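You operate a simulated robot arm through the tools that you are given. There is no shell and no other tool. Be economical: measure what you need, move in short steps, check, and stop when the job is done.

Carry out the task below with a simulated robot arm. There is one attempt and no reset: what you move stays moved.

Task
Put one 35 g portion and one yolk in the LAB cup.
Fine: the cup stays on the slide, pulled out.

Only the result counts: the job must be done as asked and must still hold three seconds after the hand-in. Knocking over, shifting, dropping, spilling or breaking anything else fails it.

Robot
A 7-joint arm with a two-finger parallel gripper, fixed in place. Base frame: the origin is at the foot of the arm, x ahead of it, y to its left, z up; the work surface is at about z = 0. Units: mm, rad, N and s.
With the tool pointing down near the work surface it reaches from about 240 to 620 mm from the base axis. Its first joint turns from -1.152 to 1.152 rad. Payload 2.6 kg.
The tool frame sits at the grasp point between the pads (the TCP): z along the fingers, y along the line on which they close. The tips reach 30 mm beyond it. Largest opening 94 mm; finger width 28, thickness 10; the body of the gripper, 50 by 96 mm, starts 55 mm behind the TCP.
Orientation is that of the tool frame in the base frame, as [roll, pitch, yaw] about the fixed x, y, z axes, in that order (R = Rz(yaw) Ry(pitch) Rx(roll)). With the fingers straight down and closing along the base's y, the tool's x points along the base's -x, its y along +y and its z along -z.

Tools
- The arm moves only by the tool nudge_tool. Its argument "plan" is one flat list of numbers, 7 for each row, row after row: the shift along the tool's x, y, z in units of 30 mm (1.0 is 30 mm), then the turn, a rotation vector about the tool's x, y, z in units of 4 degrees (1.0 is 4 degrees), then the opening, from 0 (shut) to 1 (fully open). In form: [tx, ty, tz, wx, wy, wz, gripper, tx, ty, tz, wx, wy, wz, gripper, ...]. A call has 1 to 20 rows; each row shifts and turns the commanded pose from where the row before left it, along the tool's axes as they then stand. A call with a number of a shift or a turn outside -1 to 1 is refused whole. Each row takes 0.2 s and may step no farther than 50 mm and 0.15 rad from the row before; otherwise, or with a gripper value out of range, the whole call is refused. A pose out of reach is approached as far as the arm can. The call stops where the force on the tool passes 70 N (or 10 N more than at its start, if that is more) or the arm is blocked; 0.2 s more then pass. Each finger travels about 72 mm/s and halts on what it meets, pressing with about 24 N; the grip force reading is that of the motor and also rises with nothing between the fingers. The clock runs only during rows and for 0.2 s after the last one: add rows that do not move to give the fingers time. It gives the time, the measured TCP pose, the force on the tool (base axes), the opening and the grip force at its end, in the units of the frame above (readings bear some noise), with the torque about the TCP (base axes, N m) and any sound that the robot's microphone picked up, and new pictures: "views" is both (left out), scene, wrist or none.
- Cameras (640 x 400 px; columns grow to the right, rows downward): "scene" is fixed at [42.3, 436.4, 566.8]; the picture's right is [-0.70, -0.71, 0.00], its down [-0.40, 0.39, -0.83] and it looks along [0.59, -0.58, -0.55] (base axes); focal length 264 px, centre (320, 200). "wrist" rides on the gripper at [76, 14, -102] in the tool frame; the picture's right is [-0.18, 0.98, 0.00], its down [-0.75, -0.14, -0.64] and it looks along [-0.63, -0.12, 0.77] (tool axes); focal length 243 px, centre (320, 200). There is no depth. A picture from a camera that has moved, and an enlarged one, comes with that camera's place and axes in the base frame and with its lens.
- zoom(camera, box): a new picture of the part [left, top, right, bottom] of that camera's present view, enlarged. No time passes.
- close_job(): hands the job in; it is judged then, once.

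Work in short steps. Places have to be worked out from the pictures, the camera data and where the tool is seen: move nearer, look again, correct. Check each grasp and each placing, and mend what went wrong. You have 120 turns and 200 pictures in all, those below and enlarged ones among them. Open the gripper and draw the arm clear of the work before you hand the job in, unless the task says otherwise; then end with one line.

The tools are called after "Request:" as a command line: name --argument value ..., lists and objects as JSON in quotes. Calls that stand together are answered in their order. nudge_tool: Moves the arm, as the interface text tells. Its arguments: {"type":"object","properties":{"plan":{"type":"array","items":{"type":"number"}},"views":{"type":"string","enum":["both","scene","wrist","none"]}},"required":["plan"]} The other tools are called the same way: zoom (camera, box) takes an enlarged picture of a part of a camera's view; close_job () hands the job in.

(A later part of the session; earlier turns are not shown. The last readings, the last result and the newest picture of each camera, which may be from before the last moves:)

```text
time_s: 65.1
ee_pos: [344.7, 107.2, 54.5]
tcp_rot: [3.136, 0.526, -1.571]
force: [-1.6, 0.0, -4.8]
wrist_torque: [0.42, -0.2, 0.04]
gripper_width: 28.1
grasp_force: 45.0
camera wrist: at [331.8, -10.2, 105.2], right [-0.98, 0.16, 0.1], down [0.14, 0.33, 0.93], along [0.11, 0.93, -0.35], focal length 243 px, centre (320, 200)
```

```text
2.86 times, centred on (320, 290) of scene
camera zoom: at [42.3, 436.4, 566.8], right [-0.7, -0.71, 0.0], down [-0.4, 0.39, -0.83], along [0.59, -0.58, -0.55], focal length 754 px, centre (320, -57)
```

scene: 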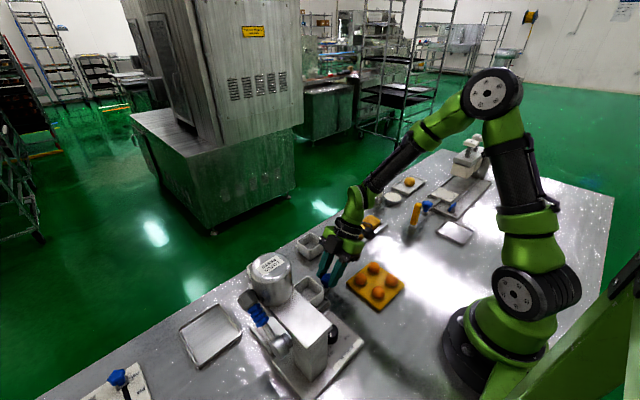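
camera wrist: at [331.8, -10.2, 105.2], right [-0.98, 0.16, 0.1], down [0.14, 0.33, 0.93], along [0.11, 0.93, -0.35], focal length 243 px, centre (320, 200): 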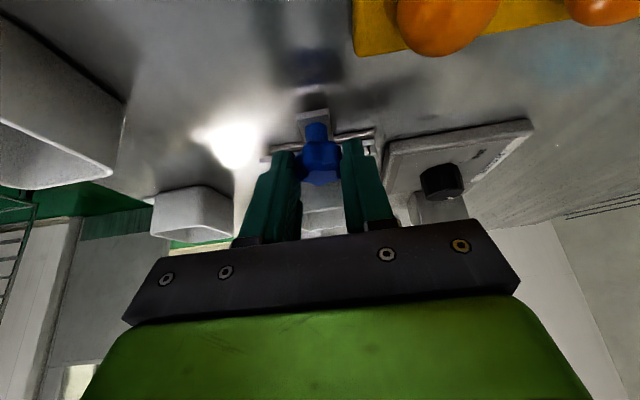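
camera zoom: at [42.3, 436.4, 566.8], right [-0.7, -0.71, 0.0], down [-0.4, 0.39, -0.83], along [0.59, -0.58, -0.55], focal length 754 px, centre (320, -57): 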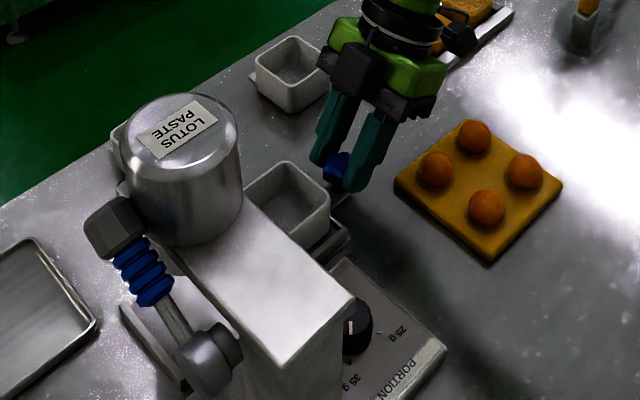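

Gripped. I'll push the slide +y in small steps.

Request:
nudge_tool --plan '[-0.115, 0, 0.067, 0, 0, 0, 0.1, -0.231, 0, 0.133, 0, 0, 0, 0.1, -0.231, 0, 0.133, 0, 0, 0, 0.1, -0.231, 0, 0.133, 0, 0, 0, 0.1, -0.231, 0, 0.133, 0, 0, 0, 0.1, -0.115, 0, 0.067, 0, 0, 0, 0.1]'

Request:
zoom --camera "scene" --box '[230, 220, 370, 360]'

```text
time_s: 66.5
ee_pos: [344.8, 148.3, 56.2]
tcp_rot: [3.136, 0.524, -1.574]
force: [0.4, -1.5, -20.0]
wrist_torque: [-0.49, -0.13, -0.15]
gripper_width: 28.0
grasp_force: 45.4
camera wrist: at [331.7, 29.1, 105.4], right [-0.98, 0.16, 0.1], down [0.14, 0.33, 0.93], along [0.12, 0.93, -0.35], focal length 243 px, centre (320, 200)
```

scene: 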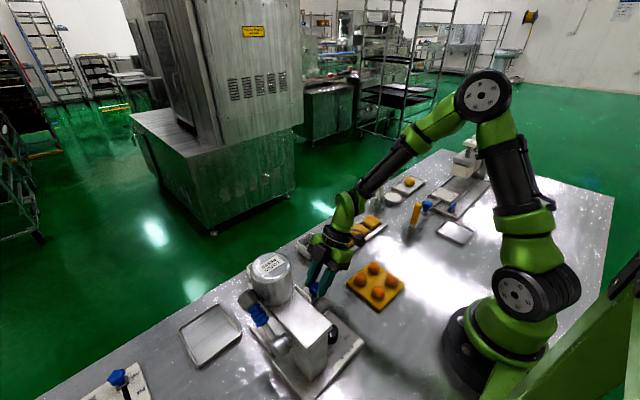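
wrist: 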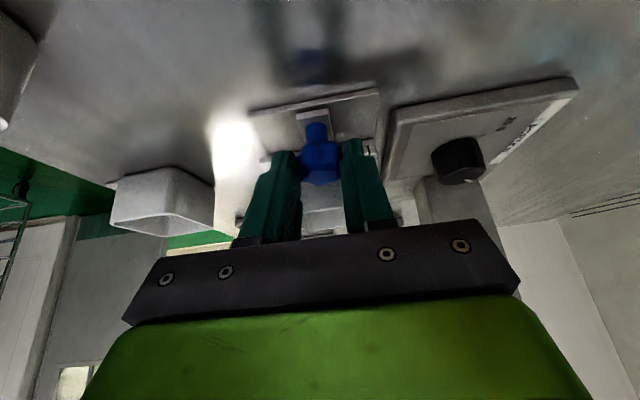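

```text
2.86 times, centred on (300, 290) of scene
camera zoom: at [42.4, 436.4, 566.8], right [-0.7, -0.71, 0.0], down [-0.4, 0.39, -0.83], along [0.59, -0.58, -0.55], focal length 754 px, centre (377, -57)
```

zoom: 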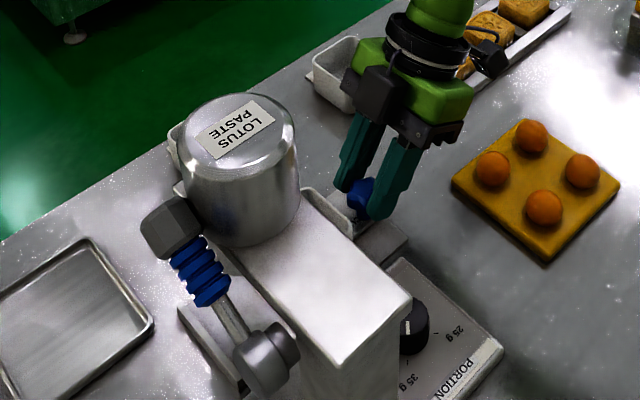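

Sliding well. I'll continue inward.

Request:
nudge_tool --plan '[-0.1, 0, 0.1, 0, 0, 0, 0.1, -0.231, 0, 0.133, 0, 0, 0, 0.1, -0.231, 0, 0.133, 0, 0, 0, 0.1, -0.231, 0, 0.133, 0, 0, 0, 0.1, -0.115, 0, 0.067, 0, 0, 0, 0.1, 0, 0, 0, 0, 0, 0, 0.1]'

Request:
zoom --camera "scene" --box '[230, 220, 370, 360]'

```text
time_s: 67.9
ee_pos: [345.0, 180.1, 56.7]
tcp_rot: [3.139, 0.526, -1.571]
force: [-3.7, 0.2, 10.6]
wrist_torque: [0.13, -0.03, 0.1]
gripper_width: 28.0
grasp_force: 45.3
camera wrist: at [331.6, 61.6, 105.1], right [-0.98, 0.16, 0.1], down [0.14, 0.33, 0.93], along [0.12, 0.93, -0.35], focal length 243 px, centre (320, 200)
```

scene: 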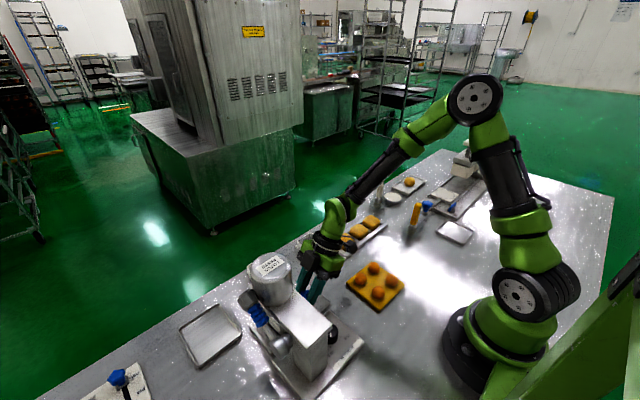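
wrist: 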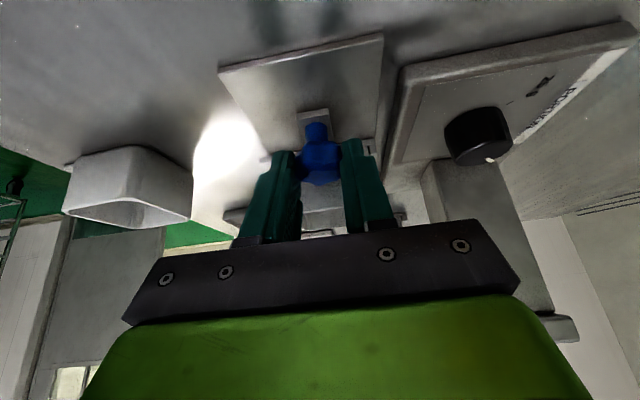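

```text
2.86 times, centred on (300, 290) of scene
camera zoom: at [42.2, 436.4, 566.8], right [-0.7, -0.71, 0.0], down [-0.39, 0.39, -0.83], along [0.59, -0.58, -0.55], focal length 754 px, centre (377, -57)
```

zoom: 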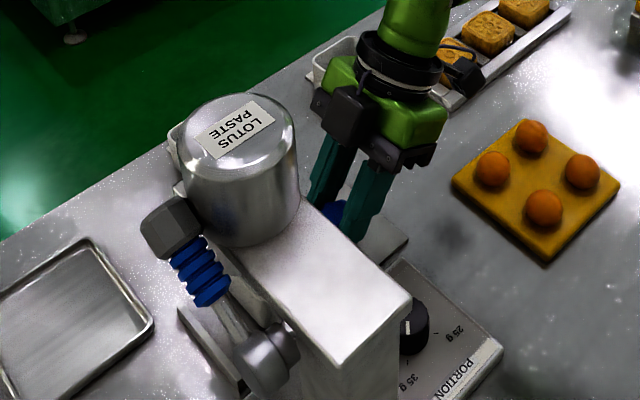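

73 mm travelled with no stop yet. I'll continue in smaller steps.

Request:
nudge_tool --plan '[-0.115, 0, 0.067, 0, 0, 0, 0.1, -0.115, 0, 0.067, 0, 0, 0, 0.1, -0.115, 0, 0.067, 0, 0, 0, 0.1, 0, 0, 0, 0, 0, 0, 0.1]' --views "wrist"

Request:
zoom --camera "wrist" --box '[200, 20, 420, 240]'

```text
time_s: 68.9
ee_pos: [345.9, 192.9, 56.0]
tcp_rot: [3.139, 0.53, -1.568]
force: [-10.1, 1.1, 40.2]
wrist_torque: [0.43, 0.13, 0.1]
gripper_width: 28.2
grasp_force: 45.8
camera wrist: at [331.9, 75.0, 104.5], right [-0.98, 0.15, 0.1], down [0.14, 0.33, 0.93], along [0.11, 0.93, -0.34], focal length 243 px, centre (320, 200)
```

wrist: 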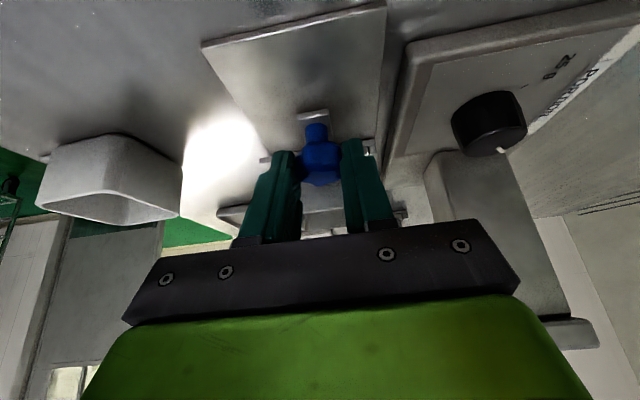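

```text
1.82 times, centred on (310, 130) of wrist
camera zoom: at [331.9, 75.0, 104.5], right [-0.98, 0.15, 0.1], down [0.14, 0.33, 0.93], along [0.11, 0.93, -0.34], focal length 441 px, centre (338, 327)
```

zoom: 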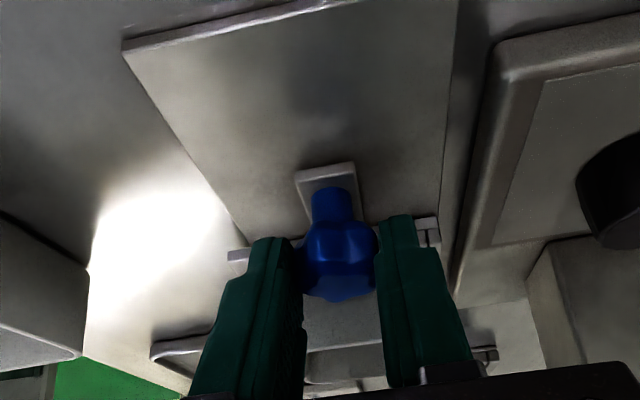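

Total is about 86 mm, with some downward preload that I'll relieve while stepping further.

Request:
nudge_tool --plan '[-0.03, 0, -0.05, 0, 0, 0, 0.1, -0.09, 0, 0.05, 0, 0, 0, 0.1, -0.09, 0, 0.05, 0, 0, 0, 0.1, 0, 0, 0, 0, 0, 0, 0.1]' --views "scene"

Request:
zoom --camera "scene" --box '[230, 220, 370, 360]'

```text
time_s: 69.9
ee_pos: [344.8, 197.2, 55.6]
tcp_rot: [3.135, 0.525, -1.571]
force: [4.3, 0.8, -18.4]
wrist_torque: [-0.41, -0.36, -0.13]
gripper_width: 28.0
grasp_force: 45.1
```

scene: 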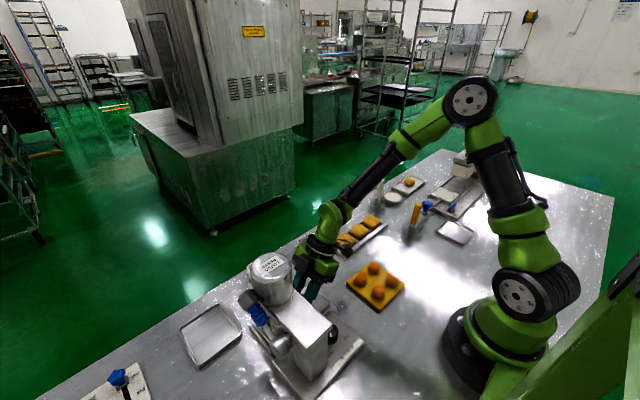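

```text
2.86 times, centred on (300, 290) of scene
camera zoom: at [42.4, 436.4, 566.8], right [-0.7, -0.71, 0.0], down [-0.4, 0.39, -0.83], along [0.59, -0.58, -0.55], focal length 754 px, centre (377, -57)
```

zoom: 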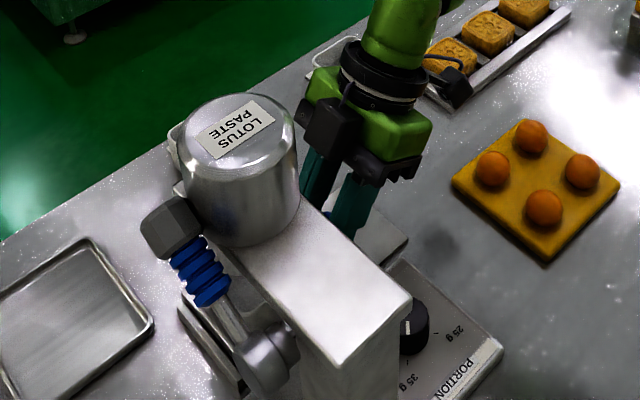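

90 mm so far and no end-stop force in y. I'll make a few more millimetre steps and watch the force.

Request:
nudge_tool --plan '[-0.06, 0, 0.04, 0, 0, 0, 0.1, -0.06, 0, 0.04, 0, 0, 0, 0.1, 0, 0, 0, 0, 0, 0, 0.1]' --views "wrist"

```text
time_s: 70.7
ee_pos: [345.6, 199.4, 56.2]
tcp_rot: [3.134, 0.52, -1.573]
force: [4.5, -9.9, -34.5]
wrist_torque: [-0.31, -0.39, 0.19]
gripper_width: 28.0
grasp_force: 45.4
camera wrist: at [331.5, 81.7, 105.2], right [-0.98, 0.16, 0.1], down [0.15, 0.33, 0.93], along [0.12, 0.93, -0.35], focal length 243 px, centre (320, 200)
```

wrist: 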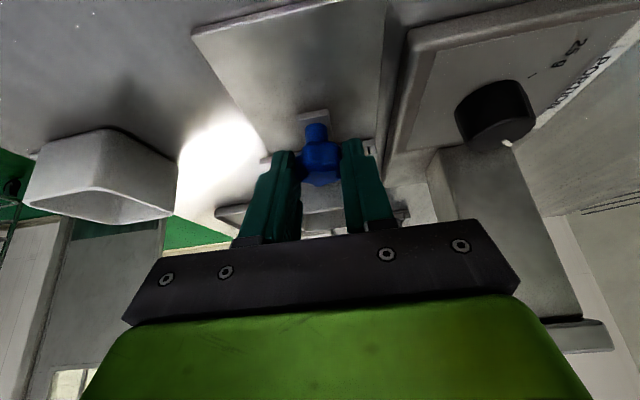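

Resistance of −10 N in y suggests the end stop. I'll confirm with one more small push.

Request:
nudge_tool --plan '[-0.07, 0, 0.06, 0, 0, 0, 0.1, 0, 0, 0, 0, 0, 0, 0.1]' --views "none"

```text
time_s: 71.3
ee_pos: [345.3, 200.6, 56.5]
tcp_rot: [3.133, 0.52, -1.577]
force: [-17.0, -40.8, 7.7]
wrist_torque: [-0.81, -0.27, 0.3]
gripper_width: 28.5
grasp_force: 44.8
```

The end stop is confirmed. I'll release the knob and withdraw up and back.

Request:
nudge_tool --plan '[0, 0, 0, 0, 0, 0, 0.5, 0, 0, 0, 0, 0, 0, 0.5, 0, 0, -0.5, 0, 0, 0, 0.5, 0, 0, -0.9, 0, 0, 0, 0.5, 0, 0, -1, 0, 0, 0, 0.5, 0, 0, -1, 0, 0, 0, 0.5, 0, 0, -1, 0, 0, 0, 0.5, 0, 0, 0, 0, 0, 0, 0.5]'

Request:
zoom --camera "wrist" --box '[220, 40, 460, 240]'

Request:
zoom --camera "scene" --box '[210, 240, 370, 400]'

```text
time_s: 73.1
ee_pos: [345.3, 138.7, 170.3]
tcp_rot: [3.141, 0.525, -1.571]
force: [-0.1, 0.8, 0.4]
wrist_torque: [0.0, 0.0, -0.03]
gripper_width: 47.1
grasp_force: 0.0
camera wrist: at [332.1, 21.3, 220.1], right [-0.98, 0.16, 0.1], down [0.14, 0.33, 0.93], along [0.11, 0.93, -0.35], focal length 243 px, centre (320, 200)
```

scene: 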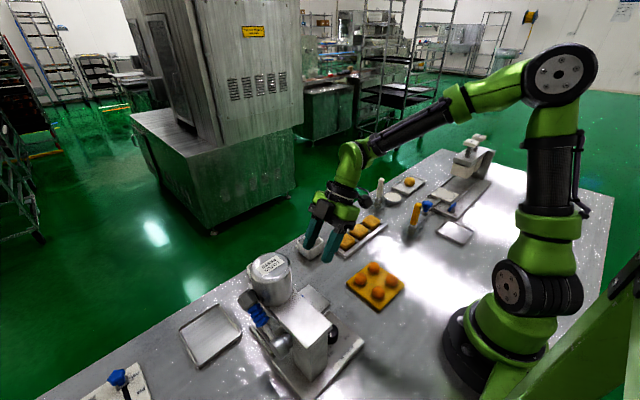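
wrist: 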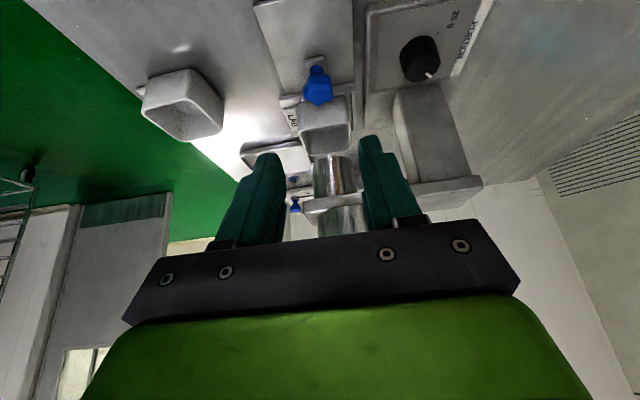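

```text
2.00 times, centred on (340, 140) of wrist
camera zoom: at [332.1, 21.3, 220.1], right [-0.98, 0.16, 0.1], down [0.14, 0.33, 0.93], along [0.11, 0.93, -0.35], focal length 485 px, centre (280, 320)
```

zoom: 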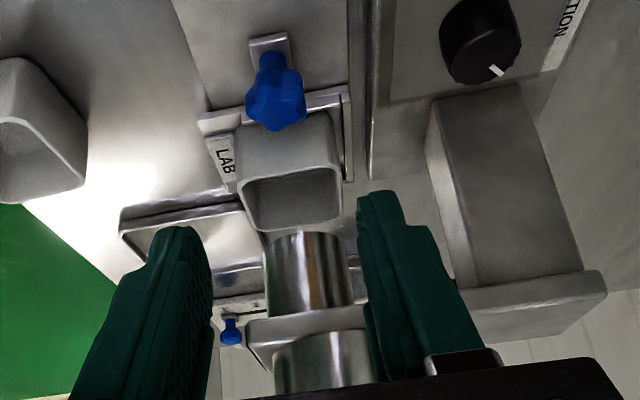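

```text
2.50 times, centred on (290, 320) of scene
camera zoom: at [42.3, 436.4, 566.8], right [-0.7, -0.71, 0.0], down [-0.4, 0.39, -0.83], along [0.59, -0.58, -0.55], focal length 659 px, centre (395, -100)
```

zoom: 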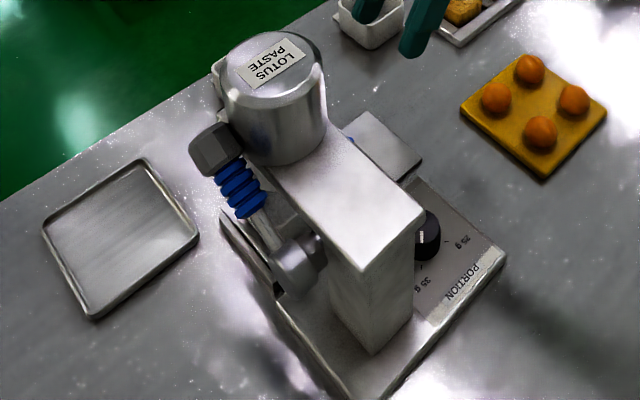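

The slide is in and the cup is under the nozzle. The lever pivots at about (252, 322, 110), with its blue sleeve at about (305, 325, 150). I'll press it down from above with closed fingers, yaw 180° and leaning +y to clear the hopper. First I'll level, raise and rotate.

Request:
nudge_tool --plan '[0, 0, -0.5, 0, 0.94, 0, 0.3, 0, 0, -0.5, 0, 0.94, 0, 0, 0, 0, -0.5, 0, 0.94, 0, 0, 0, 0, -0.5, 0, 0.94, 0, 0, 0, 0, -0.5, 0, 0.94, 0, 0, 0, 0, -0.5, 0, 0.94, 0, 0, 0, 0, -0.5, 0, 0.94, 0, 0, 0, 0, -0.5, 0, 0.94, 0, 0, 0, 0, 0, 0, 0, 1, 0, 0, 0, 0, 0, 0, 1, 0, 0, 0, 0, 0, 0, 1, 0, 0, 0, 0, 0, 0, 1, 0, 0, 0, 0, 0, 0, 1, 0, 0, 0, 0, 0, 0, 1, 0, 0, 0, 0, 0, 0, 1, 0, 0, 0, 0, 0, 0, 1, 0, 0, 0, 0, 0, 0, 1, 0, 0, 0, 0, 0, 0, 1, 0, 0, 0, 0, 0, 0, 1, 0, 0, 0, 0, 0, 0, 1, 0]' --views "none"

Request:
nudge_tool --plan '[0, 0, 0, 0, 0, 1, 0, 0, 0, 0, 0, 0, 1, 0, 0, 0, 0, 0, 0, 1, 0, 0, 0, 0, 0, 0, 1, 0, 0, 0, 0, 0, 0, 1, 0, 0, 0, 0, 0, 0, 1, 0, 0, 0, 0, 0, 0, 1, 0, 0, 0, 0, 0, 0, 1, 0, 0, 0, 0, 0, 0, 1, 0, 0, 0, 0, 0, 0, 1, 0, 0, 0, 0, 0, 0, 0.5, 0, 0, 0, 0, 0, 0, 0, 0]' --views "none"

```text
time_s: 77.3
ee_pos: [346.1, 104.0, 284.9]
tcp_rot: [3.138, -0.002, -2.41]
force: [-0.2, 0.3, 0.0]
wrist_torque: [-0.03, 0.03, 0.01]
gripper_width: 0.0
grasp_force: 24.2
```

```text
time_s: 79.9
ee_pos: [347.1, 105.4, 286.0]
tcp_rot: [3.138, -0.003, 3.141]
force: [-0.4, -0.1, 0.1]
wrist_torque: [-0.02, 0.03, 0.01]
gripper_width: 0.0
grasp_force: 24.6
```

Now I'll move over to (312, 350), tilt 25° leaning +y and look.

Request:
nudge_tool --plan '[0.13, 0.905, 0, 0, 0, 0, 0, 0.13, 0.905, 0, 0, 0, 0, 0, 0.13, 0.905, 0, 0, 0, 0, 0, 0.13, 0.905, 0, 0, 0, 0, 0, 0.13, 0.905, 0, 0, 0, 0, 0, 0.13, 0.905, 0, 0, 0, 0, 0, 0.13, 0.905, 0, 0, 0, 0, 0, 0.13, 0.905, 0, 0, 0, 0, 0, 0.13, 0.905, 0, 0, 0, 0, 0, 0, 0, 0, 0.893, 0, 0, 0, 0, 0, 0, 0.893, 0, 0, 0, 0, 0, 0, 0.893, 0, 0, 0, 0, 0, 0, 0.893, 0, 0, 0, 0, 0, 0, 0.893, 0, 0, 0, 0, 0, 0, 0.893, 0, 0, 0, 0, 0, 0, 0.893, 0, 0, 0, 0, 0, 0, 0, 0, 0, 0]'

Request:
zoom --camera "wrist" --box '[140, 0, 400, 220]'

Request:
zoom --camera "scene" --box '[210, 200, 370, 360]'

```text
time_s: 83.5
ee_pos: [310.6, 349.0, 285.6]
tcp_rot: [-2.705, -0.003, -3.141]
force: [0.0, 0.1, 0.1]
wrist_torque: [-0.01, 0.0, 0.02]
gripper_width: 0.0
grasp_force: 24.1
camera wrist: at [235.5, 403.4, 370.9], right [0.18, 0.89, -0.42], down [0.76, 0.14, 0.64], along [0.63, -0.43, -0.65], focal length 243 px, centre (320, 200)
```

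scene: 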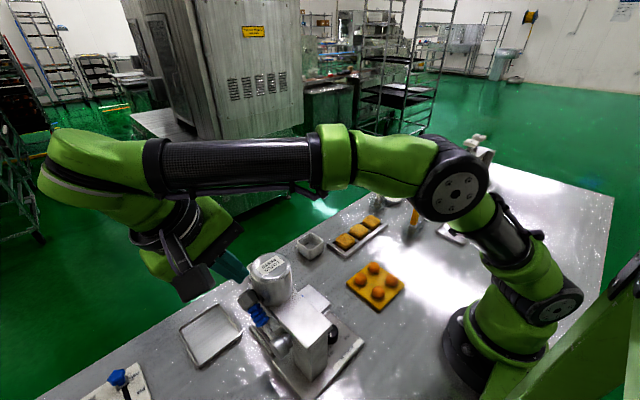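
wrist: 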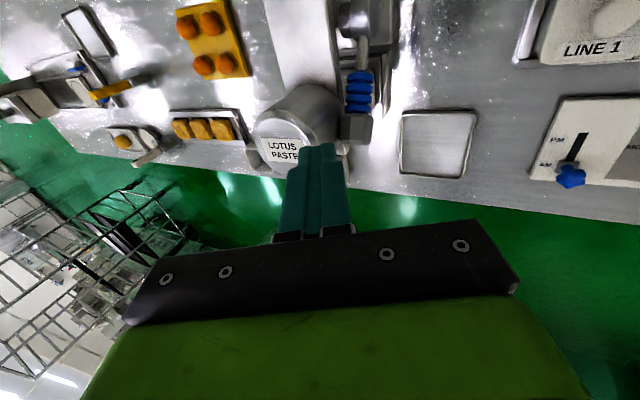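

```text
1.82 times, centred on (270, 110) of wrist
camera zoom: at [235.5, 403.4, 370.9], right [0.18, 0.89, -0.42], down [0.76, 0.14, 0.64], along [0.63, -0.43, -0.65], focal length 441 px, centre (411, 364)
```

zoom: 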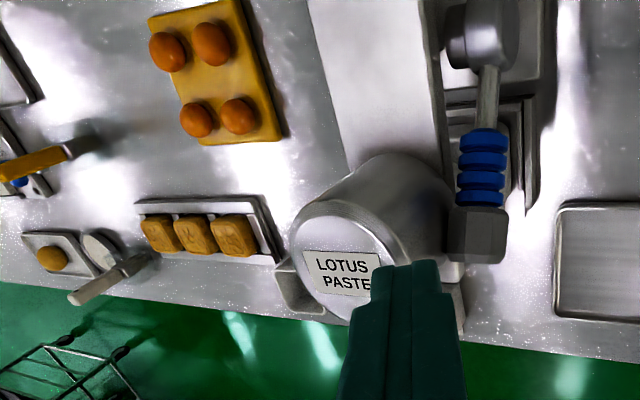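

```text
2.50 times, centred on (290, 280) of scene
camera zoom: at [42.3, 436.4, 566.8], right [-0.7, -0.71, 0.0], down [-0.4, 0.39, -0.83], along [0.59, -0.58, -0.55], focal length 659 px, centre (395, 0)
```

zoom: 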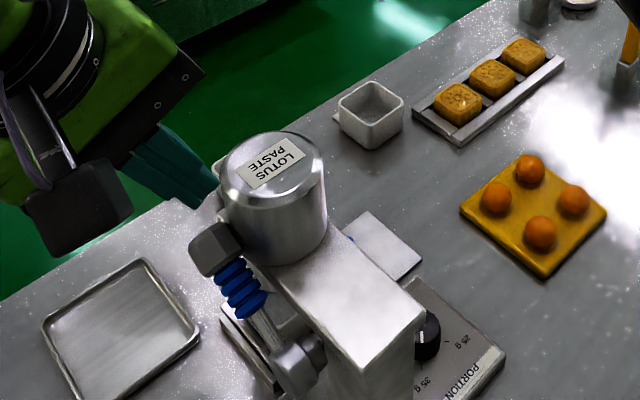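

Lever sleeve centre is confirmed at (305, 326.5, 150) and the beam edge at y about 303. I'll descend to just above the sleeve.

Request:
nudge_tool --plan '[-0.012, 0.219, 0.633, 0, 0, 0, 0, -0.012, 0.219, 0.633, 0, 0, 0, 0, -0.012, 0.219, 0.633, 0, 0, 0, 0, -0.012, 0.219, 0.633, 0, 0, 0, 0, 0, 0, 0, 0, 0, 0, 0]'

Request:
zoom --camera "wrist" --box '[220, 20, 440, 240]'

Request:
zoom --camera "scene" --box '[190, 220, 350, 380]'

```text
time_s: 84.7
ee_pos: [312.4, 338.8, 204.7]
tcp_rot: [-2.708, -0.005, -3.14]
force: [-1.9, 1.6, 1.3]
wrist_torque: [0.0, -0.03, 0.04]
gripper_width: 0.0
grasp_force: 23.7
camera wrist: at [236.8, 394.7, 290.4], right [0.18, 0.89, -0.41], down [0.76, 0.14, 0.64], along [0.63, -0.43, -0.65], focal length 243 px, centre (320, 200)
```

scene: 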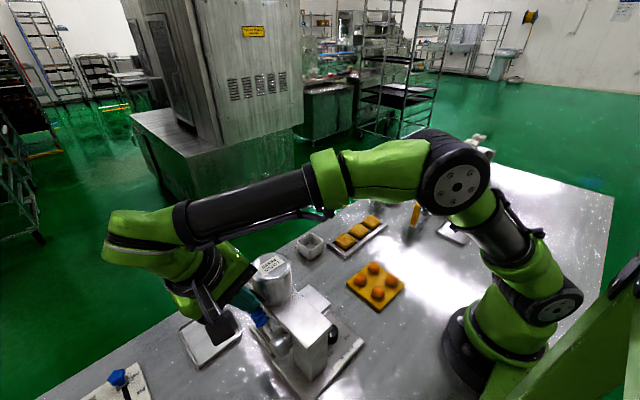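
wrist: 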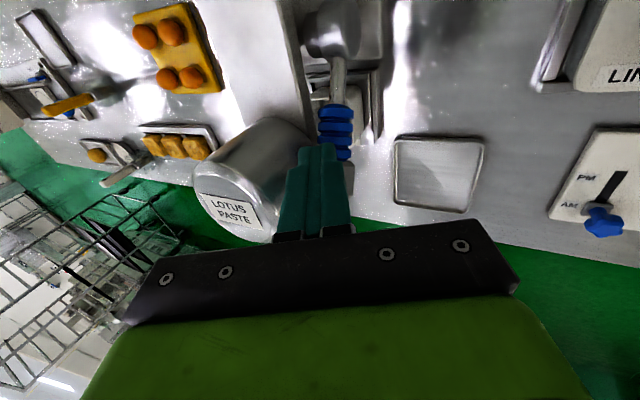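

```text
1.82 times, centred on (330, 130) of wrist
camera zoom: at [236.8, 394.7, 290.4], right [0.18, 0.89, -0.41], down [0.76, 0.14, 0.64], along [0.63, -0.43, -0.65], focal length 441 px, centre (302, 327)
```

zoom: 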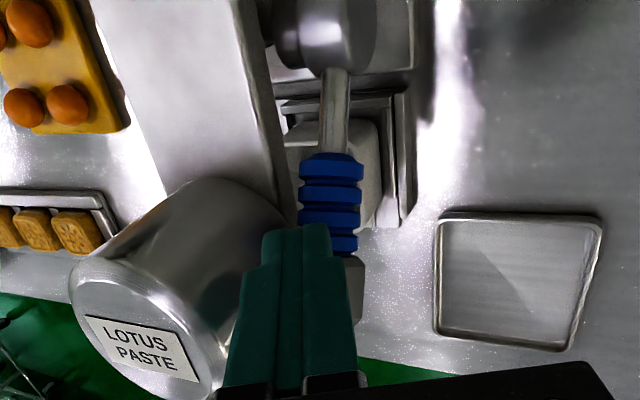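

```text
2.50 times, centred on (270, 300) of scene
camera zoom: at [42.3, 436.4, 566.8], right [-0.7, -0.71, 0.0], down [-0.4, 0.39, -0.83], along [0.59, -0.58, -0.55], focal length 659 px, centre (445, -50)
```

zoom: 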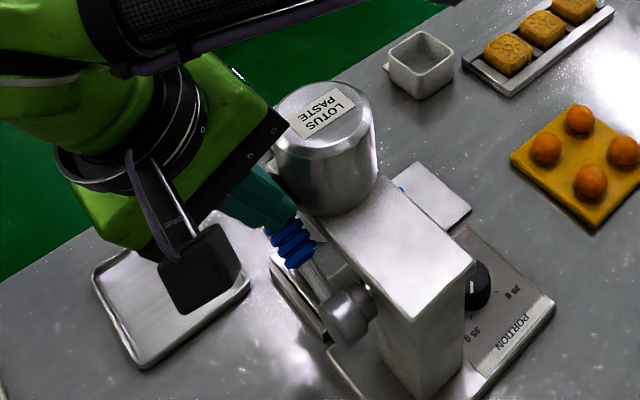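

The fingers are above the sleeve. I'll shift +3 mm in y and press down in small vertical steps.

Request:
nudge_tool --plan '[0, 0.2, 0.2, 0, 0, 0, 0, 0, 0.113, 0.242, 0, 0, 0, 0, 0, 0.113, 0.242, 0, 0, 0, 0, 0, 0.113, 0.242, 0, 0, 0, 0, 0, 0.113, 0.242, 0, 0, 0, 0, 0, 0, 0, 0, 0, 0, 0]'

Request:
zoom --camera "scene" --box '[190, 220, 350, 380]'

```text
time_s: 86.1
ee_pos: [311.7, 342.8, 162.9]
tcp_rot: [-2.707, -0.002, -3.141]
force: [1.0, 2.7, 5.6]
wrist_torque: [0.02, -0.04, 0.12]
gripper_width: 0.1
grasp_force: 24.6
camera wrist: at [235.7, 398.6, 250.2], right [0.18, 0.89, -0.41], down [0.76, 0.14, 0.64], along [0.63, -0.43, -0.65], focal length 243 px, centre (320, 200)
```

scene: 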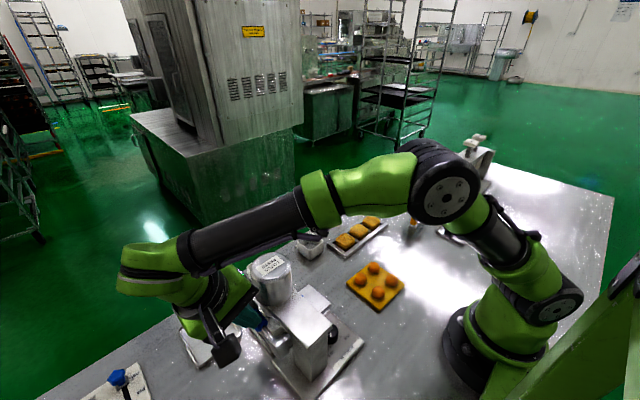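
wrist: 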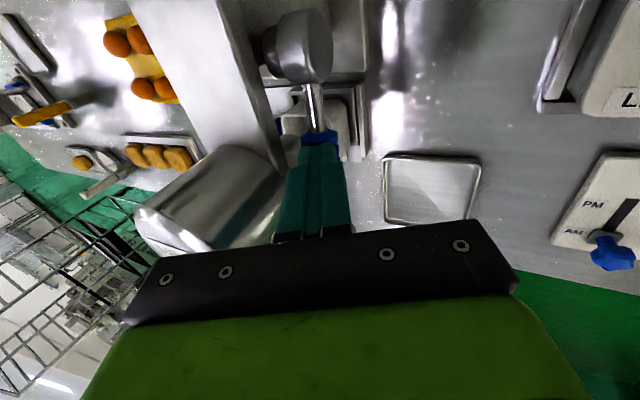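

```text
2.50 times, centred on (270, 300) of scene
camera zoom: at [42.3, 436.4, 566.8], right [-0.7, -0.71, 0.0], down [-0.4, 0.39, -0.83], along [0.59, -0.58, -0.55], focal length 659 px, centre (445, -50)
```

zoom: 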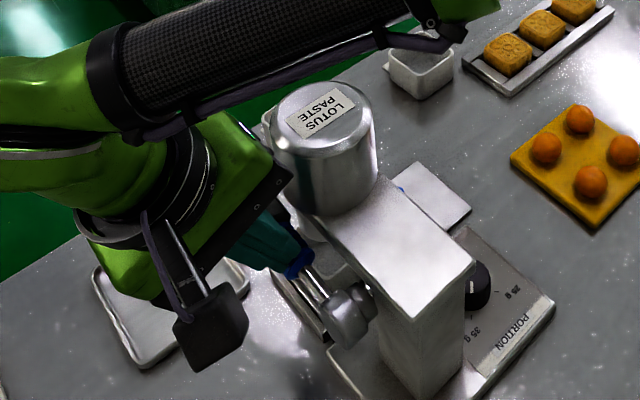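

The lever is going down at about 6 N. I'll continue pressing.

Request:
nudge_tool --plan '[0, 0.113, 0.242, 0, 0, 0, 0, 0, 0.113, 0.242, 0, 0, 0, 0, 0, 0.113, 0.242, 0, 0, 0, 0, 0, 0.113, 0.242, 0, 0, 0, 0, 0, 0, 0, 0, 0, 0, 0]'

Request:
zoom --camera "wrist" --box '[200, 0, 420, 220]'

```text
time_s: 87.3
ee_pos: [313.1, 344.7, 139.5]
tcp_rot: [-2.723, 0.01, -3.141]
force: [4.8, 11.7, 56.6]
wrist_torque: [-0.51, 0.57, -0.2]
gripper_width: 0.1
grasp_force: 24.1
camera wrist: at [236.7, 399.5, 225.2], right [0.19, 0.9, -0.4], down [0.75, 0.13, 0.65], along [0.64, -0.42, -0.65], focal length 243 px, centre (320, 200)
```

scene: 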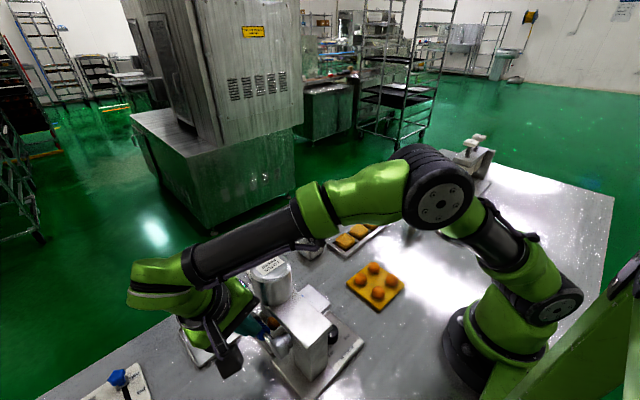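
wrist: 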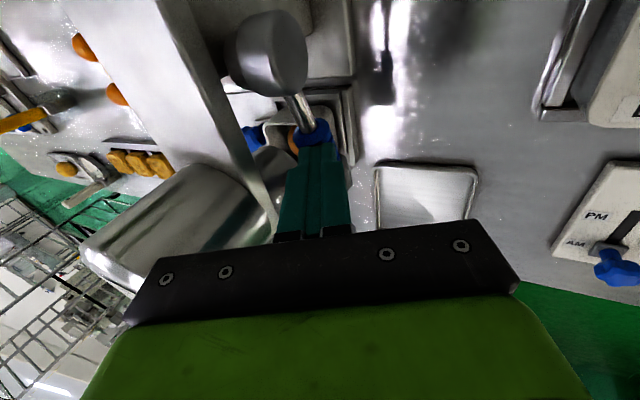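

```text
1.82 times, centred on (310, 110) of wrist
camera zoom: at [236.7, 399.5, 225.2], right [0.19, 0.9, -0.4], down [0.75, 0.13, 0.65], along [0.64, -0.42, -0.65], focal length 441 px, centre (338, 364)
```

zoom: 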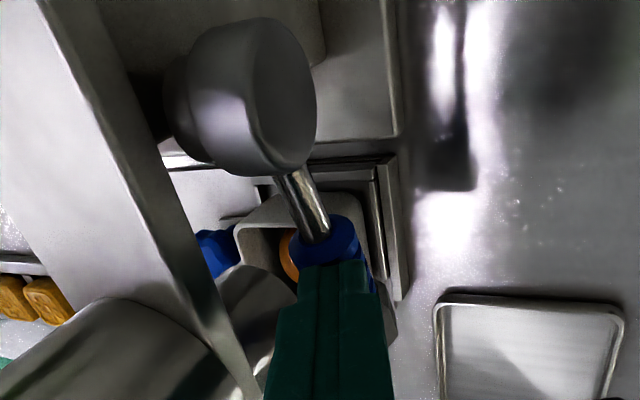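

Force jumped to 57 N at the end stop, and paste is visible in the cup. I'll raise straight up and check the lever.

Request:
nudge_tool --plan '[0, -0.113, -0.242, 0, 0, 0, 0, 0, -0.113, -0.242, 0, 0, 0, 0, 0, -0.2, -0.45, 0, 0, 0, 0, 0, -0.3, -0.65, 0, 0, 0, 0, 0, -0.3, -0.65, 0, 0, 0, 0, 0, -0.3, -0.65, 0, 0, 0, 0, 0, -0.3, -0.65, 0, 0, 0, 0, 0, 0, 0, 0, 0, 0, 0]'

Request:
zoom --camera "wrist" --box '[200, 0, 420, 220]'

Request:
zoom --camera "scene" --box '[190, 220, 350, 380]'

```text
time_s: 89.1
ee_pos: [312.1, 342.7, 248.6]
tcp_rot: [-2.708, -0.002, -3.138]
force: [-0.4, -0.2, -0.1]
wrist_torque: [0.0, -0.02, 0.01]
gripper_width: 0.0
grasp_force: 23.8
camera wrist: at [236.0, 397.9, 334.8], right [0.18, 0.89, -0.41], down [0.76, 0.14, 0.64], along [0.63, -0.43, -0.65], focal length 243 px, centre (320, 200)
```

scene: 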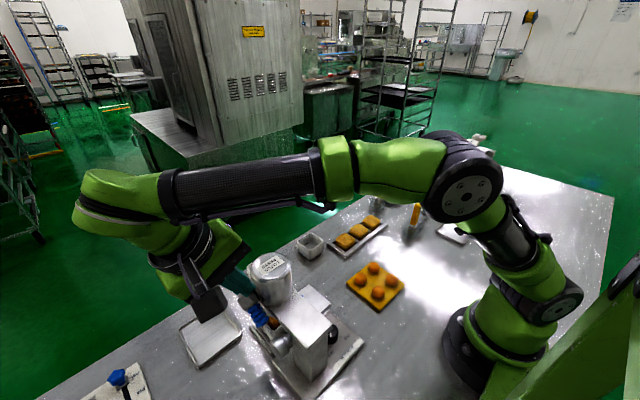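
wrist: 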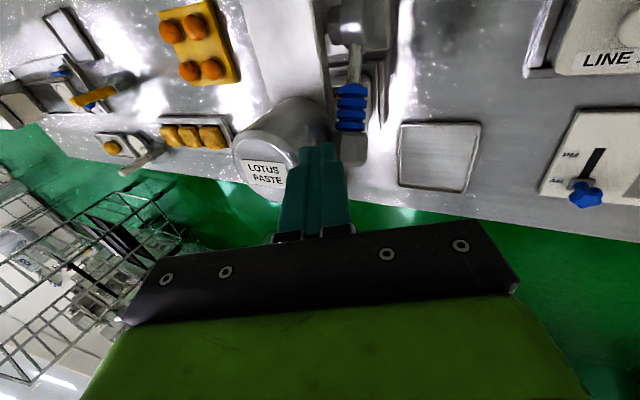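

```text
1.82 times, centred on (310, 110) of wrist
camera zoom: at [236.0, 397.9, 334.8], right [0.18, 0.89, -0.41], down [0.76, 0.14, 0.64], along [0.63, -0.43, -0.65], focal length 441 px, centre (338, 364)
```

zoom: 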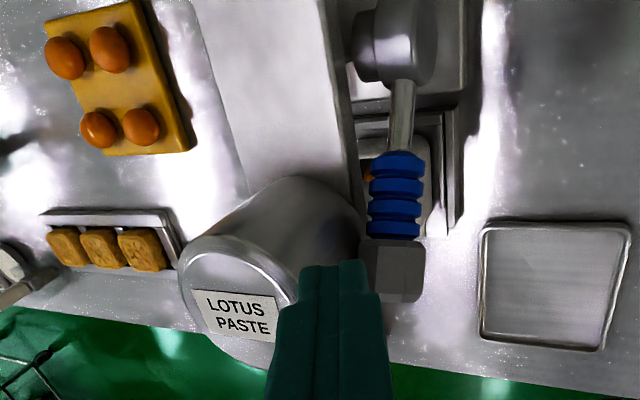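

```text
2.50 times, centred on (270, 300) of scene
camera zoom: at [42.3, 436.4, 566.8], right [-0.7, -0.71, 0.0], down [-0.4, 0.39, -0.83], along [0.59, -0.58, -0.55], focal length 659 px, centre (445, -50)
```

zoom: 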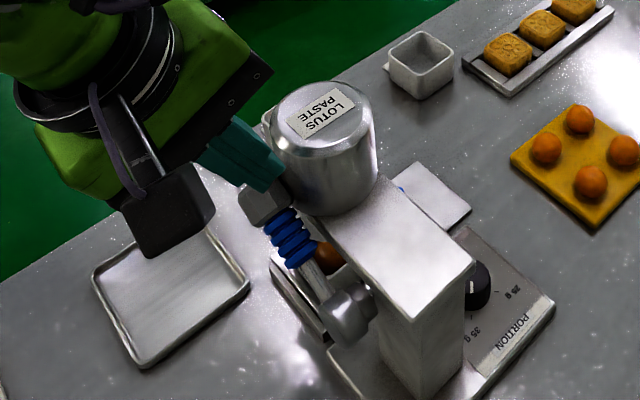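

The lever returned and a paste ball is in the cup. I'll go back to yaw −90° on the −y side to pull the slide out.

Request:
nudge_tool --plan '[0, 0, -0.3, -0.893, 0, 0, 0, 0, 0, -0.3, -0.893, 0, 0, 0, 0, 0, -0.3, -0.893, 0, 0, 0, 0, 0, -0.3, -0.893, 0, 0, 0, 0, 0, -0.3, -0.893, 0, 0, 0, 0, 0, 0, -0.893, 0, 0, 0, 0, 0, 0, -0.893, 0, 0, 0, -0.14, -0.95, 0, 0, 0, 0, 0, -0.14, -0.95, 0, 0, 0, 0, 0, -0.14, -0.95, 0, 0, 0, 0, 0, -0.14, -0.95, 0, 0, 0, 0, 0, -0.14, -0.95, 0, 0, 0, 0, 0, -0.14, -0.95, 0, 0, 0, 0, 0, -0.14, -0.95, 0, 0, 0, 0, 0, -0.14, -0.95, 0, 0, 0, 0, 0, 0, 0, 0, 0, 0, -1, 0, 0, 0, 0, 0, 0, -1, 0, 0, 0, 0, 0, 0, -1, 0, 0, 0, 0, 0, 0, -1, 0, 0, 0, 0, 0, 0, -1, 0]' --views "none"

Request:
nudge_tool --plan '[0, 0, 0, 0, 0, -1, 0, 0, 0, 0, 0, 0, -1, 0, 0, 0, 0, 0, 0, -1, 0, 0, 0, 0, 0, 0, -1, 0, 0, 0, 0, 0, 0, -1, 0, 0, 0, 0, 0, 0, -1, 0, 0, 0, 0, 0, 0, -1, 0, 0, 0, 0, 0, 0, -1, 0, 0, 0, 0, 0, 0, -1, 0, 0, 0, 0, 0, 0, -1, 0, 0, 0, 0, 0, 0, -1, 0, 0, 0, 0, 0, 0, -1, 0, 0, 0, 0, 0, 0, -1, 0, 0, 0, 0, 0, 0, -1, 0, 0, 0, 0, 0, 0, -1, 0, 0, 0, 0, 0, 0, -1, 0, 0, 0, 0, 0, 0, -1, 0, 0, 0, 0, 0, 0, -0.5, 0, 0, 0, 0, 0, 0, 0, 0]' --views "none"

```text
time_s: 93.3
ee_pos: [347.6, 128.5, 291.3]
tcp_rot: [3.141, -0.003, -2.788]
force: [0.8, -1.3, 0.3]
wrist_torque: [0.0, 0.02, 0.01]
gripper_width: 0.1
grasp_force: 23.7
```

```text
time_s: 97.3
ee_pos: [347.1, 129.2, 291.4]
tcp_rot: [3.137, 0.002, -1.566]
force: [0.6, 0.5, 1.2]
wrist_torque: [-0.02, -0.02, -0.03]
gripper_width: 0.2
grasp_force: 24.5
```

Now I'll descend to a hover in front of the knob with the tilt and gripper open.

Request:
nudge_tool --plan '[-0.17, 0.01, 0.92, 0, 0, 0, 0.5, -0.17, 0.01, 0.92, 0, 0, 0, 0.5, -0.17, 0.01, 0.92, 0, 0, 0, 0.5, -0.17, 0.01, 0.92, 0, 0, 0, 0.5, -0.17, 0.01, 0.92, 0, 0, 0, 0.5, -0.17, 0.01, 0.92, 0, 0, 0, 0.5, 0, 0, 0, 0, -0.94, 0, 0.5, 0, 0, 0, 0, -0.94, 0, 0.5, 0, 0, 0, 0, -0.94, 0, 0.5, 0, 0, 0, 0, -0.94, 0, 0.5, 0, 0, 0, 0, -0.94, 0, 0.5, 0, 0, 0, 0, -0.94, 0, 0.5, 0, 0, 0, 0, -0.94, 0, 0.5, 0, 0, 0, 0, -0.94, 0, 0.5, 0, 0, 0, 0, 0, 0, 0.5]' --views "wrist"

Request:
zoom --camera "wrist" --box '[220, 40, 460, 240]'

```text
time_s: 100.5
ee_pos: [342.7, 159.6, 125.2]
tcp_rot: [3.136, 0.525, -1.57]
force: [0.4, 0.5, 0.2]
wrist_torque: [0.0, -0.02, -0.02]
gripper_width: 46.9
grasp_force: 0.1
camera wrist: at [330.3, 41.9, 174.6], right [-0.98, 0.16, 0.1], down [0.14, 0.33, 0.93], along [0.11, 0.93, -0.35], focal length 243 px, centre (320, 200)
```

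wrist: 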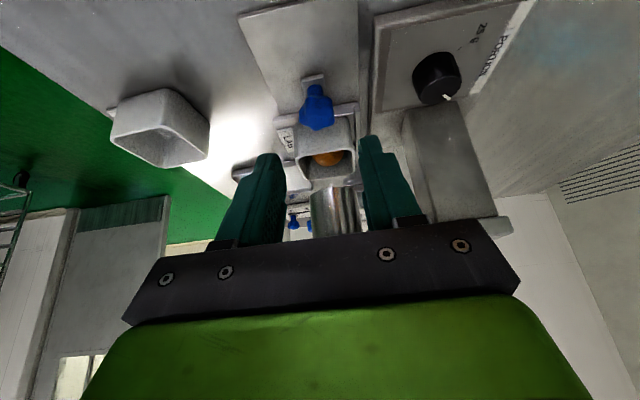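

```text
2.00 times, centred on (340, 140) of wrist
camera zoom: at [330.3, 41.9, 174.6], right [-0.98, 0.16, 0.1], down [0.14, 0.33, 0.93], along [0.11, 0.93, -0.35], focal length 485 px, centre (280, 320)
```

zoom: 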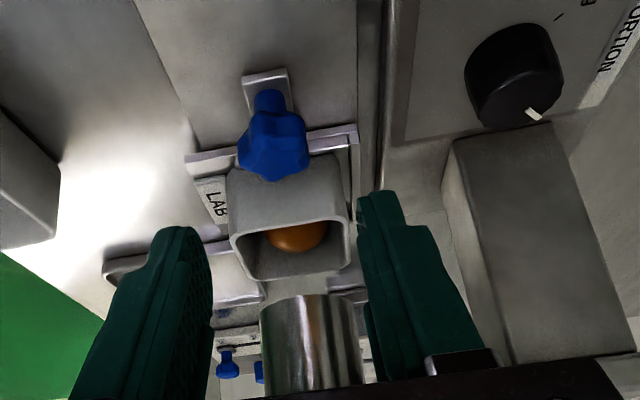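

The paste ball sits in the cup. I'll approach along the tool axis and grip the knob.

Request:
nudge_tool --plan '[0, -0.1, 0.8, 0, 0, 0, 0.5, 0, 0, 0.8, 0, 0, 0, 0.5, 0, 0, 0.7, 0, 0, 0, 0.5, 0, 0, 0.33, 0, 0, 0, 0.5, 0, 0, 0, 0, 0, 0, 0.5, 0, 0, 0, 0, 0, 0, 0.1, 0, 0, 0, 0, 0, 0, 0.1, 0, 0, 0, 0, 0, 0, 0.1]' --views "wrist"

```text
time_s: 102.3
ee_pos: [345.7, 201.5, 56.9]
tcp_rot: [3.13, 0.526, -1.569]
force: [-13.4, -0.2, 0.1]
wrist_torque: [0.11, -0.02, 0.06]
gripper_width: 27.9
grasp_force: 44.8
camera wrist: at [332.3, 82.1, 106.2], right [-0.98, 0.15, 0.1], down [0.15, 0.33, 0.93], along [0.11, 0.93, -0.35], focal length 243 px, centre (320, 200)
```

wrist: 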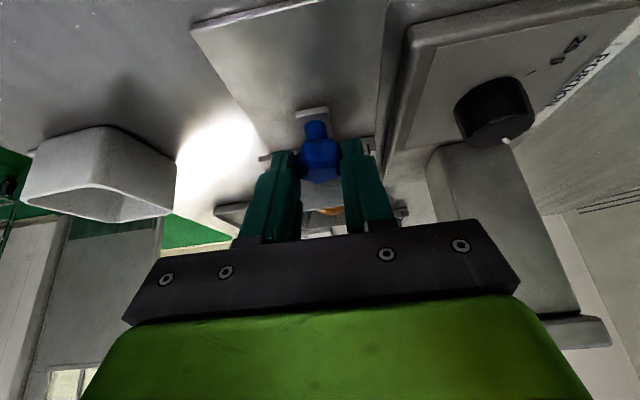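

Gripped. I'll pull the slide out smoothly in −y.

Request:
nudge_tool --plan '[0.08, 0, -0.045, 0, 0, 0, 0.1, 0.16, 0, -0.09, 0, 0, 0, 0.1, 0.231, 0, -0.133, 0, 0, 0, 0.1, 0.231, 0, -0.133, 0, 0, 0, 0.1, 0.231, 0, -0.133, 0, 0, 0, 0.1, 0.231, 0, -0.133, 0, 0, 0, 0.1, 0.231, 0, -0.133, 0, 0, 0, 0.1, 0.231, 0, -0.133, 0, 0, 0, 0.1, 0.231, 0, -0.133, 0, 0, 0, 0.1, 0.231, 0, -0.133, 0, 0, 0, 0.1, 0.231, 0, -0.133, 0, 0, 0, 0.1, 0.12, 0, -0.07, 0, 0, 0, 0.1, 0, 0, 0, 0, 0, 0, 0.1]'

Request:
zoom --camera "scene" --box '[230, 220, 370, 360]'

```text
time_s: 105.1
ee_pos: [345.2, 116.7, 57.3]
tcp_rot: [3.131, 0.53, -1.575]
force: [-23.8, 0.7, 25.5]
wrist_torque: [1.01, 0.09, 0.39]
gripper_width: 28.2
grasp_force: 45.5
camera wrist: at [332.3, -1.9, 105.9], right [-0.98, 0.16, 0.1], down [0.15, 0.33, 0.93], along [0.11, 0.93, -0.34], focal length 243 px, centre (320, 200)
```

scene: 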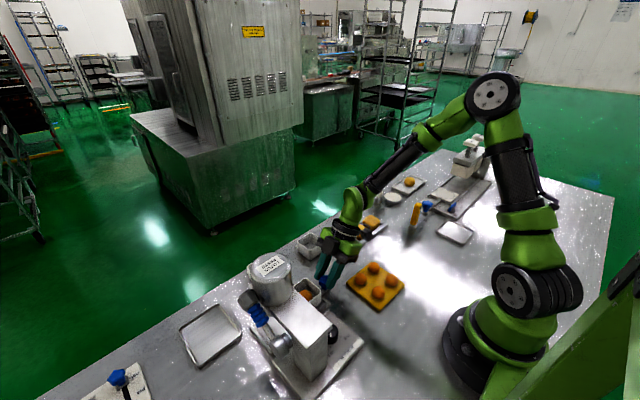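
wrist: 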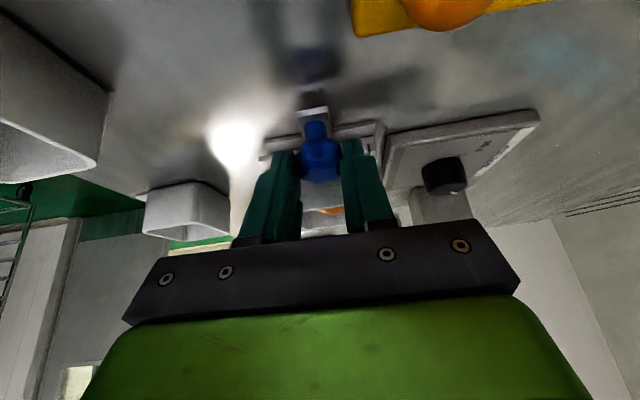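

```text
2.86 times, centred on (300, 290) of scene
camera zoom: at [42.2, 436.3, 566.9], right [-0.7, -0.71, 0.0], down [-0.39, 0.39, -0.83], along [0.59, -0.58, -0.55], focal length 754 px, centre (377, -57)
```

zoom: 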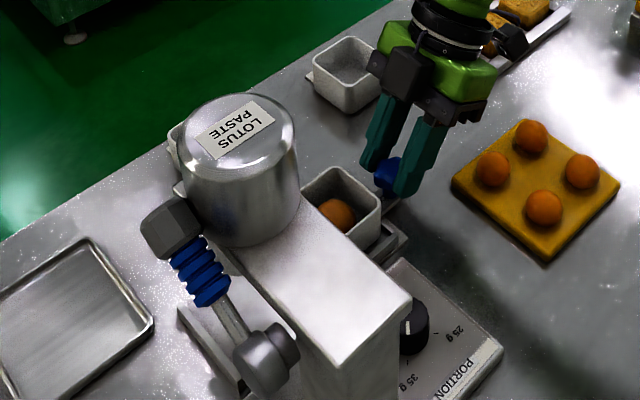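

About 8 mm remain to the original out position. I'll finish the pull until resistance, relieving the preload.

Request:
nudge_tool --plan '[0.08, 0.02, -0.1, 0, 0, 0, 0.1, 0.1, 0, -0.06, 0, 0, 0, 0.1, 0.08, 0, -0.05, 0, 0, 0, 0.1, 0, 0, 0, 0, 0, 0, 0.1]' --views "none"

```text
time_s: 106.1
ee_pos: [345.5, 106.7, 58.1]
tcp_rot: [3.135, 0.527, -1.568]
force: [-2.4, 27.0, -31.3]
wrist_torque: [0.34, -0.34, 0.0]
gripper_width: 28.5
grasp_force: 45.6
```

The out stop is reached. I'll release and withdraw, then level the tool.

Request:
nudge_tool --plan '[-0.02, 0, 0.03, 0, 0, 0, 0.2, 0, 0, 0, 0, 0, 0, 0.5, 0, 0, 0, 0, 0, 0, 0.5, 0, 0, -0.5, 0, 0, 0, 0.5, 0, 0, -0.9, 0, 0, 0, 0.5, 0, 0, -1, 0, 0, 0, 0.5, 0, 0, -1, 0, 0, 0, 0.5, 0, 0, -0.5, 0, 0.94, 0, 0.5, 0, 0, -0.5, 0, 0.94, 0, 0.5, 0, 0, 0, 0, 0.94, 0, 0.5, 0, 0, 0, 0, 0.94, 0, 0.5, 0, 0, 0, 0, 0.94, 0, 0.5, 0, 0, 0, 0, 0.94, 0, 0.5, 0, 0, 0, 0, 0.94, 0, 0.5, 0, 0, 0, 0, 0.94, 0, 0.5, 0, 0, 0, 0, 0, 0, 0.5]'

Request:
zoom --camera "wrist" --box '[300, 0, 560, 200]'

Request:
zoom --camera "scene" --box '[280, 220, 440, 340]'

```text
time_s: 109.5
ee_pos: [347.1, 40.6, 172.8]
tcp_rot: [3.139, 0.0, -1.569]
force: [0.7, 0.3, -0.2]
wrist_torque: [0.01, -0.02, 0.01]
gripper_width: 47.0
grasp_force: 0.0
camera wrist: at [332.8, -35.8, 274.0], right [-0.98, 0.18, 0.0], down [0.14, 0.75, 0.64], along [0.11, 0.63, -0.77], focal length 243 px, centre (320, 200)
```

scene: 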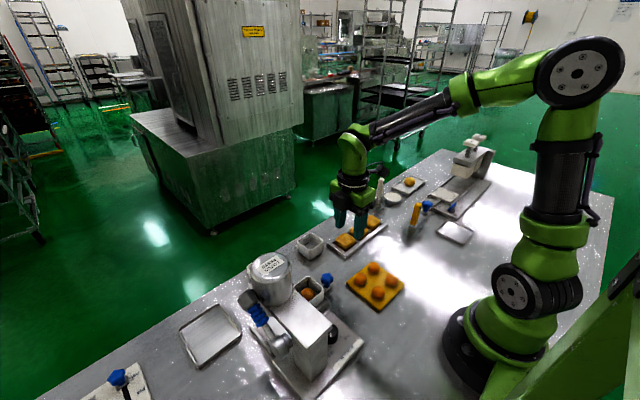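
wrist: 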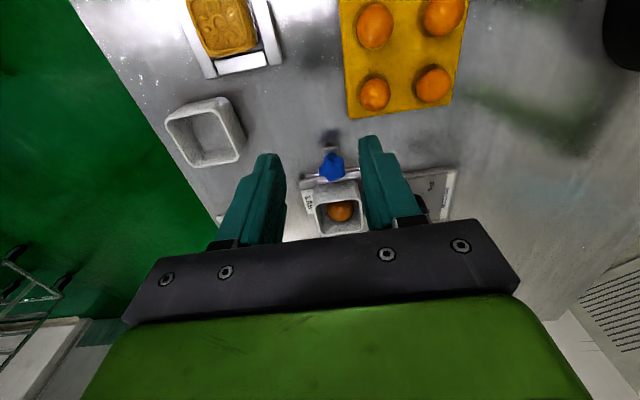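

```text
2.00 times, centred on (430, 100) of wrist
camera zoom: at [332.8, -35.8, 274.0], right [-0.98, 0.18, 0.0], down [0.14, 0.75, 0.64], along [0.11, 0.63, -0.77], focal length 485 px, centre (100, 400)
```

zoom: 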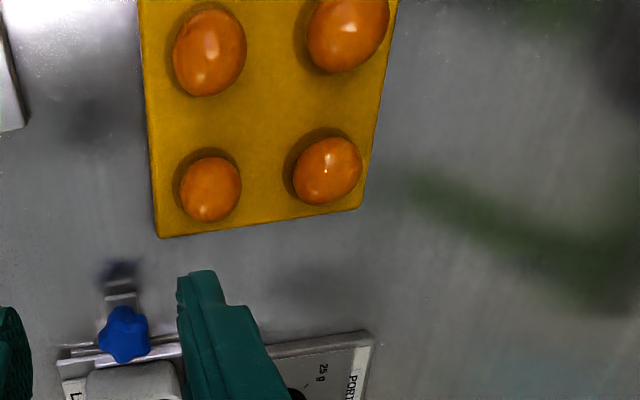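

```text
3.33 times, centred on (360, 280) of scene
camera zoom: at [42.3, 436.4, 566.8], right [-0.7, -0.71, 0.0], down [-0.4, 0.39, -0.83], along [0.59, -0.58, -0.55], focal length 879 px, centre (187, -67)
```

zoom: 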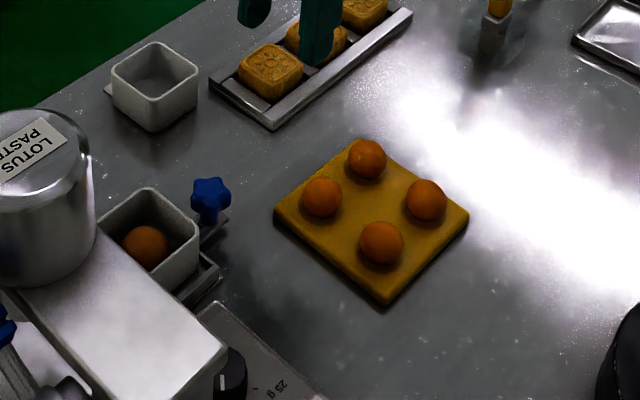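

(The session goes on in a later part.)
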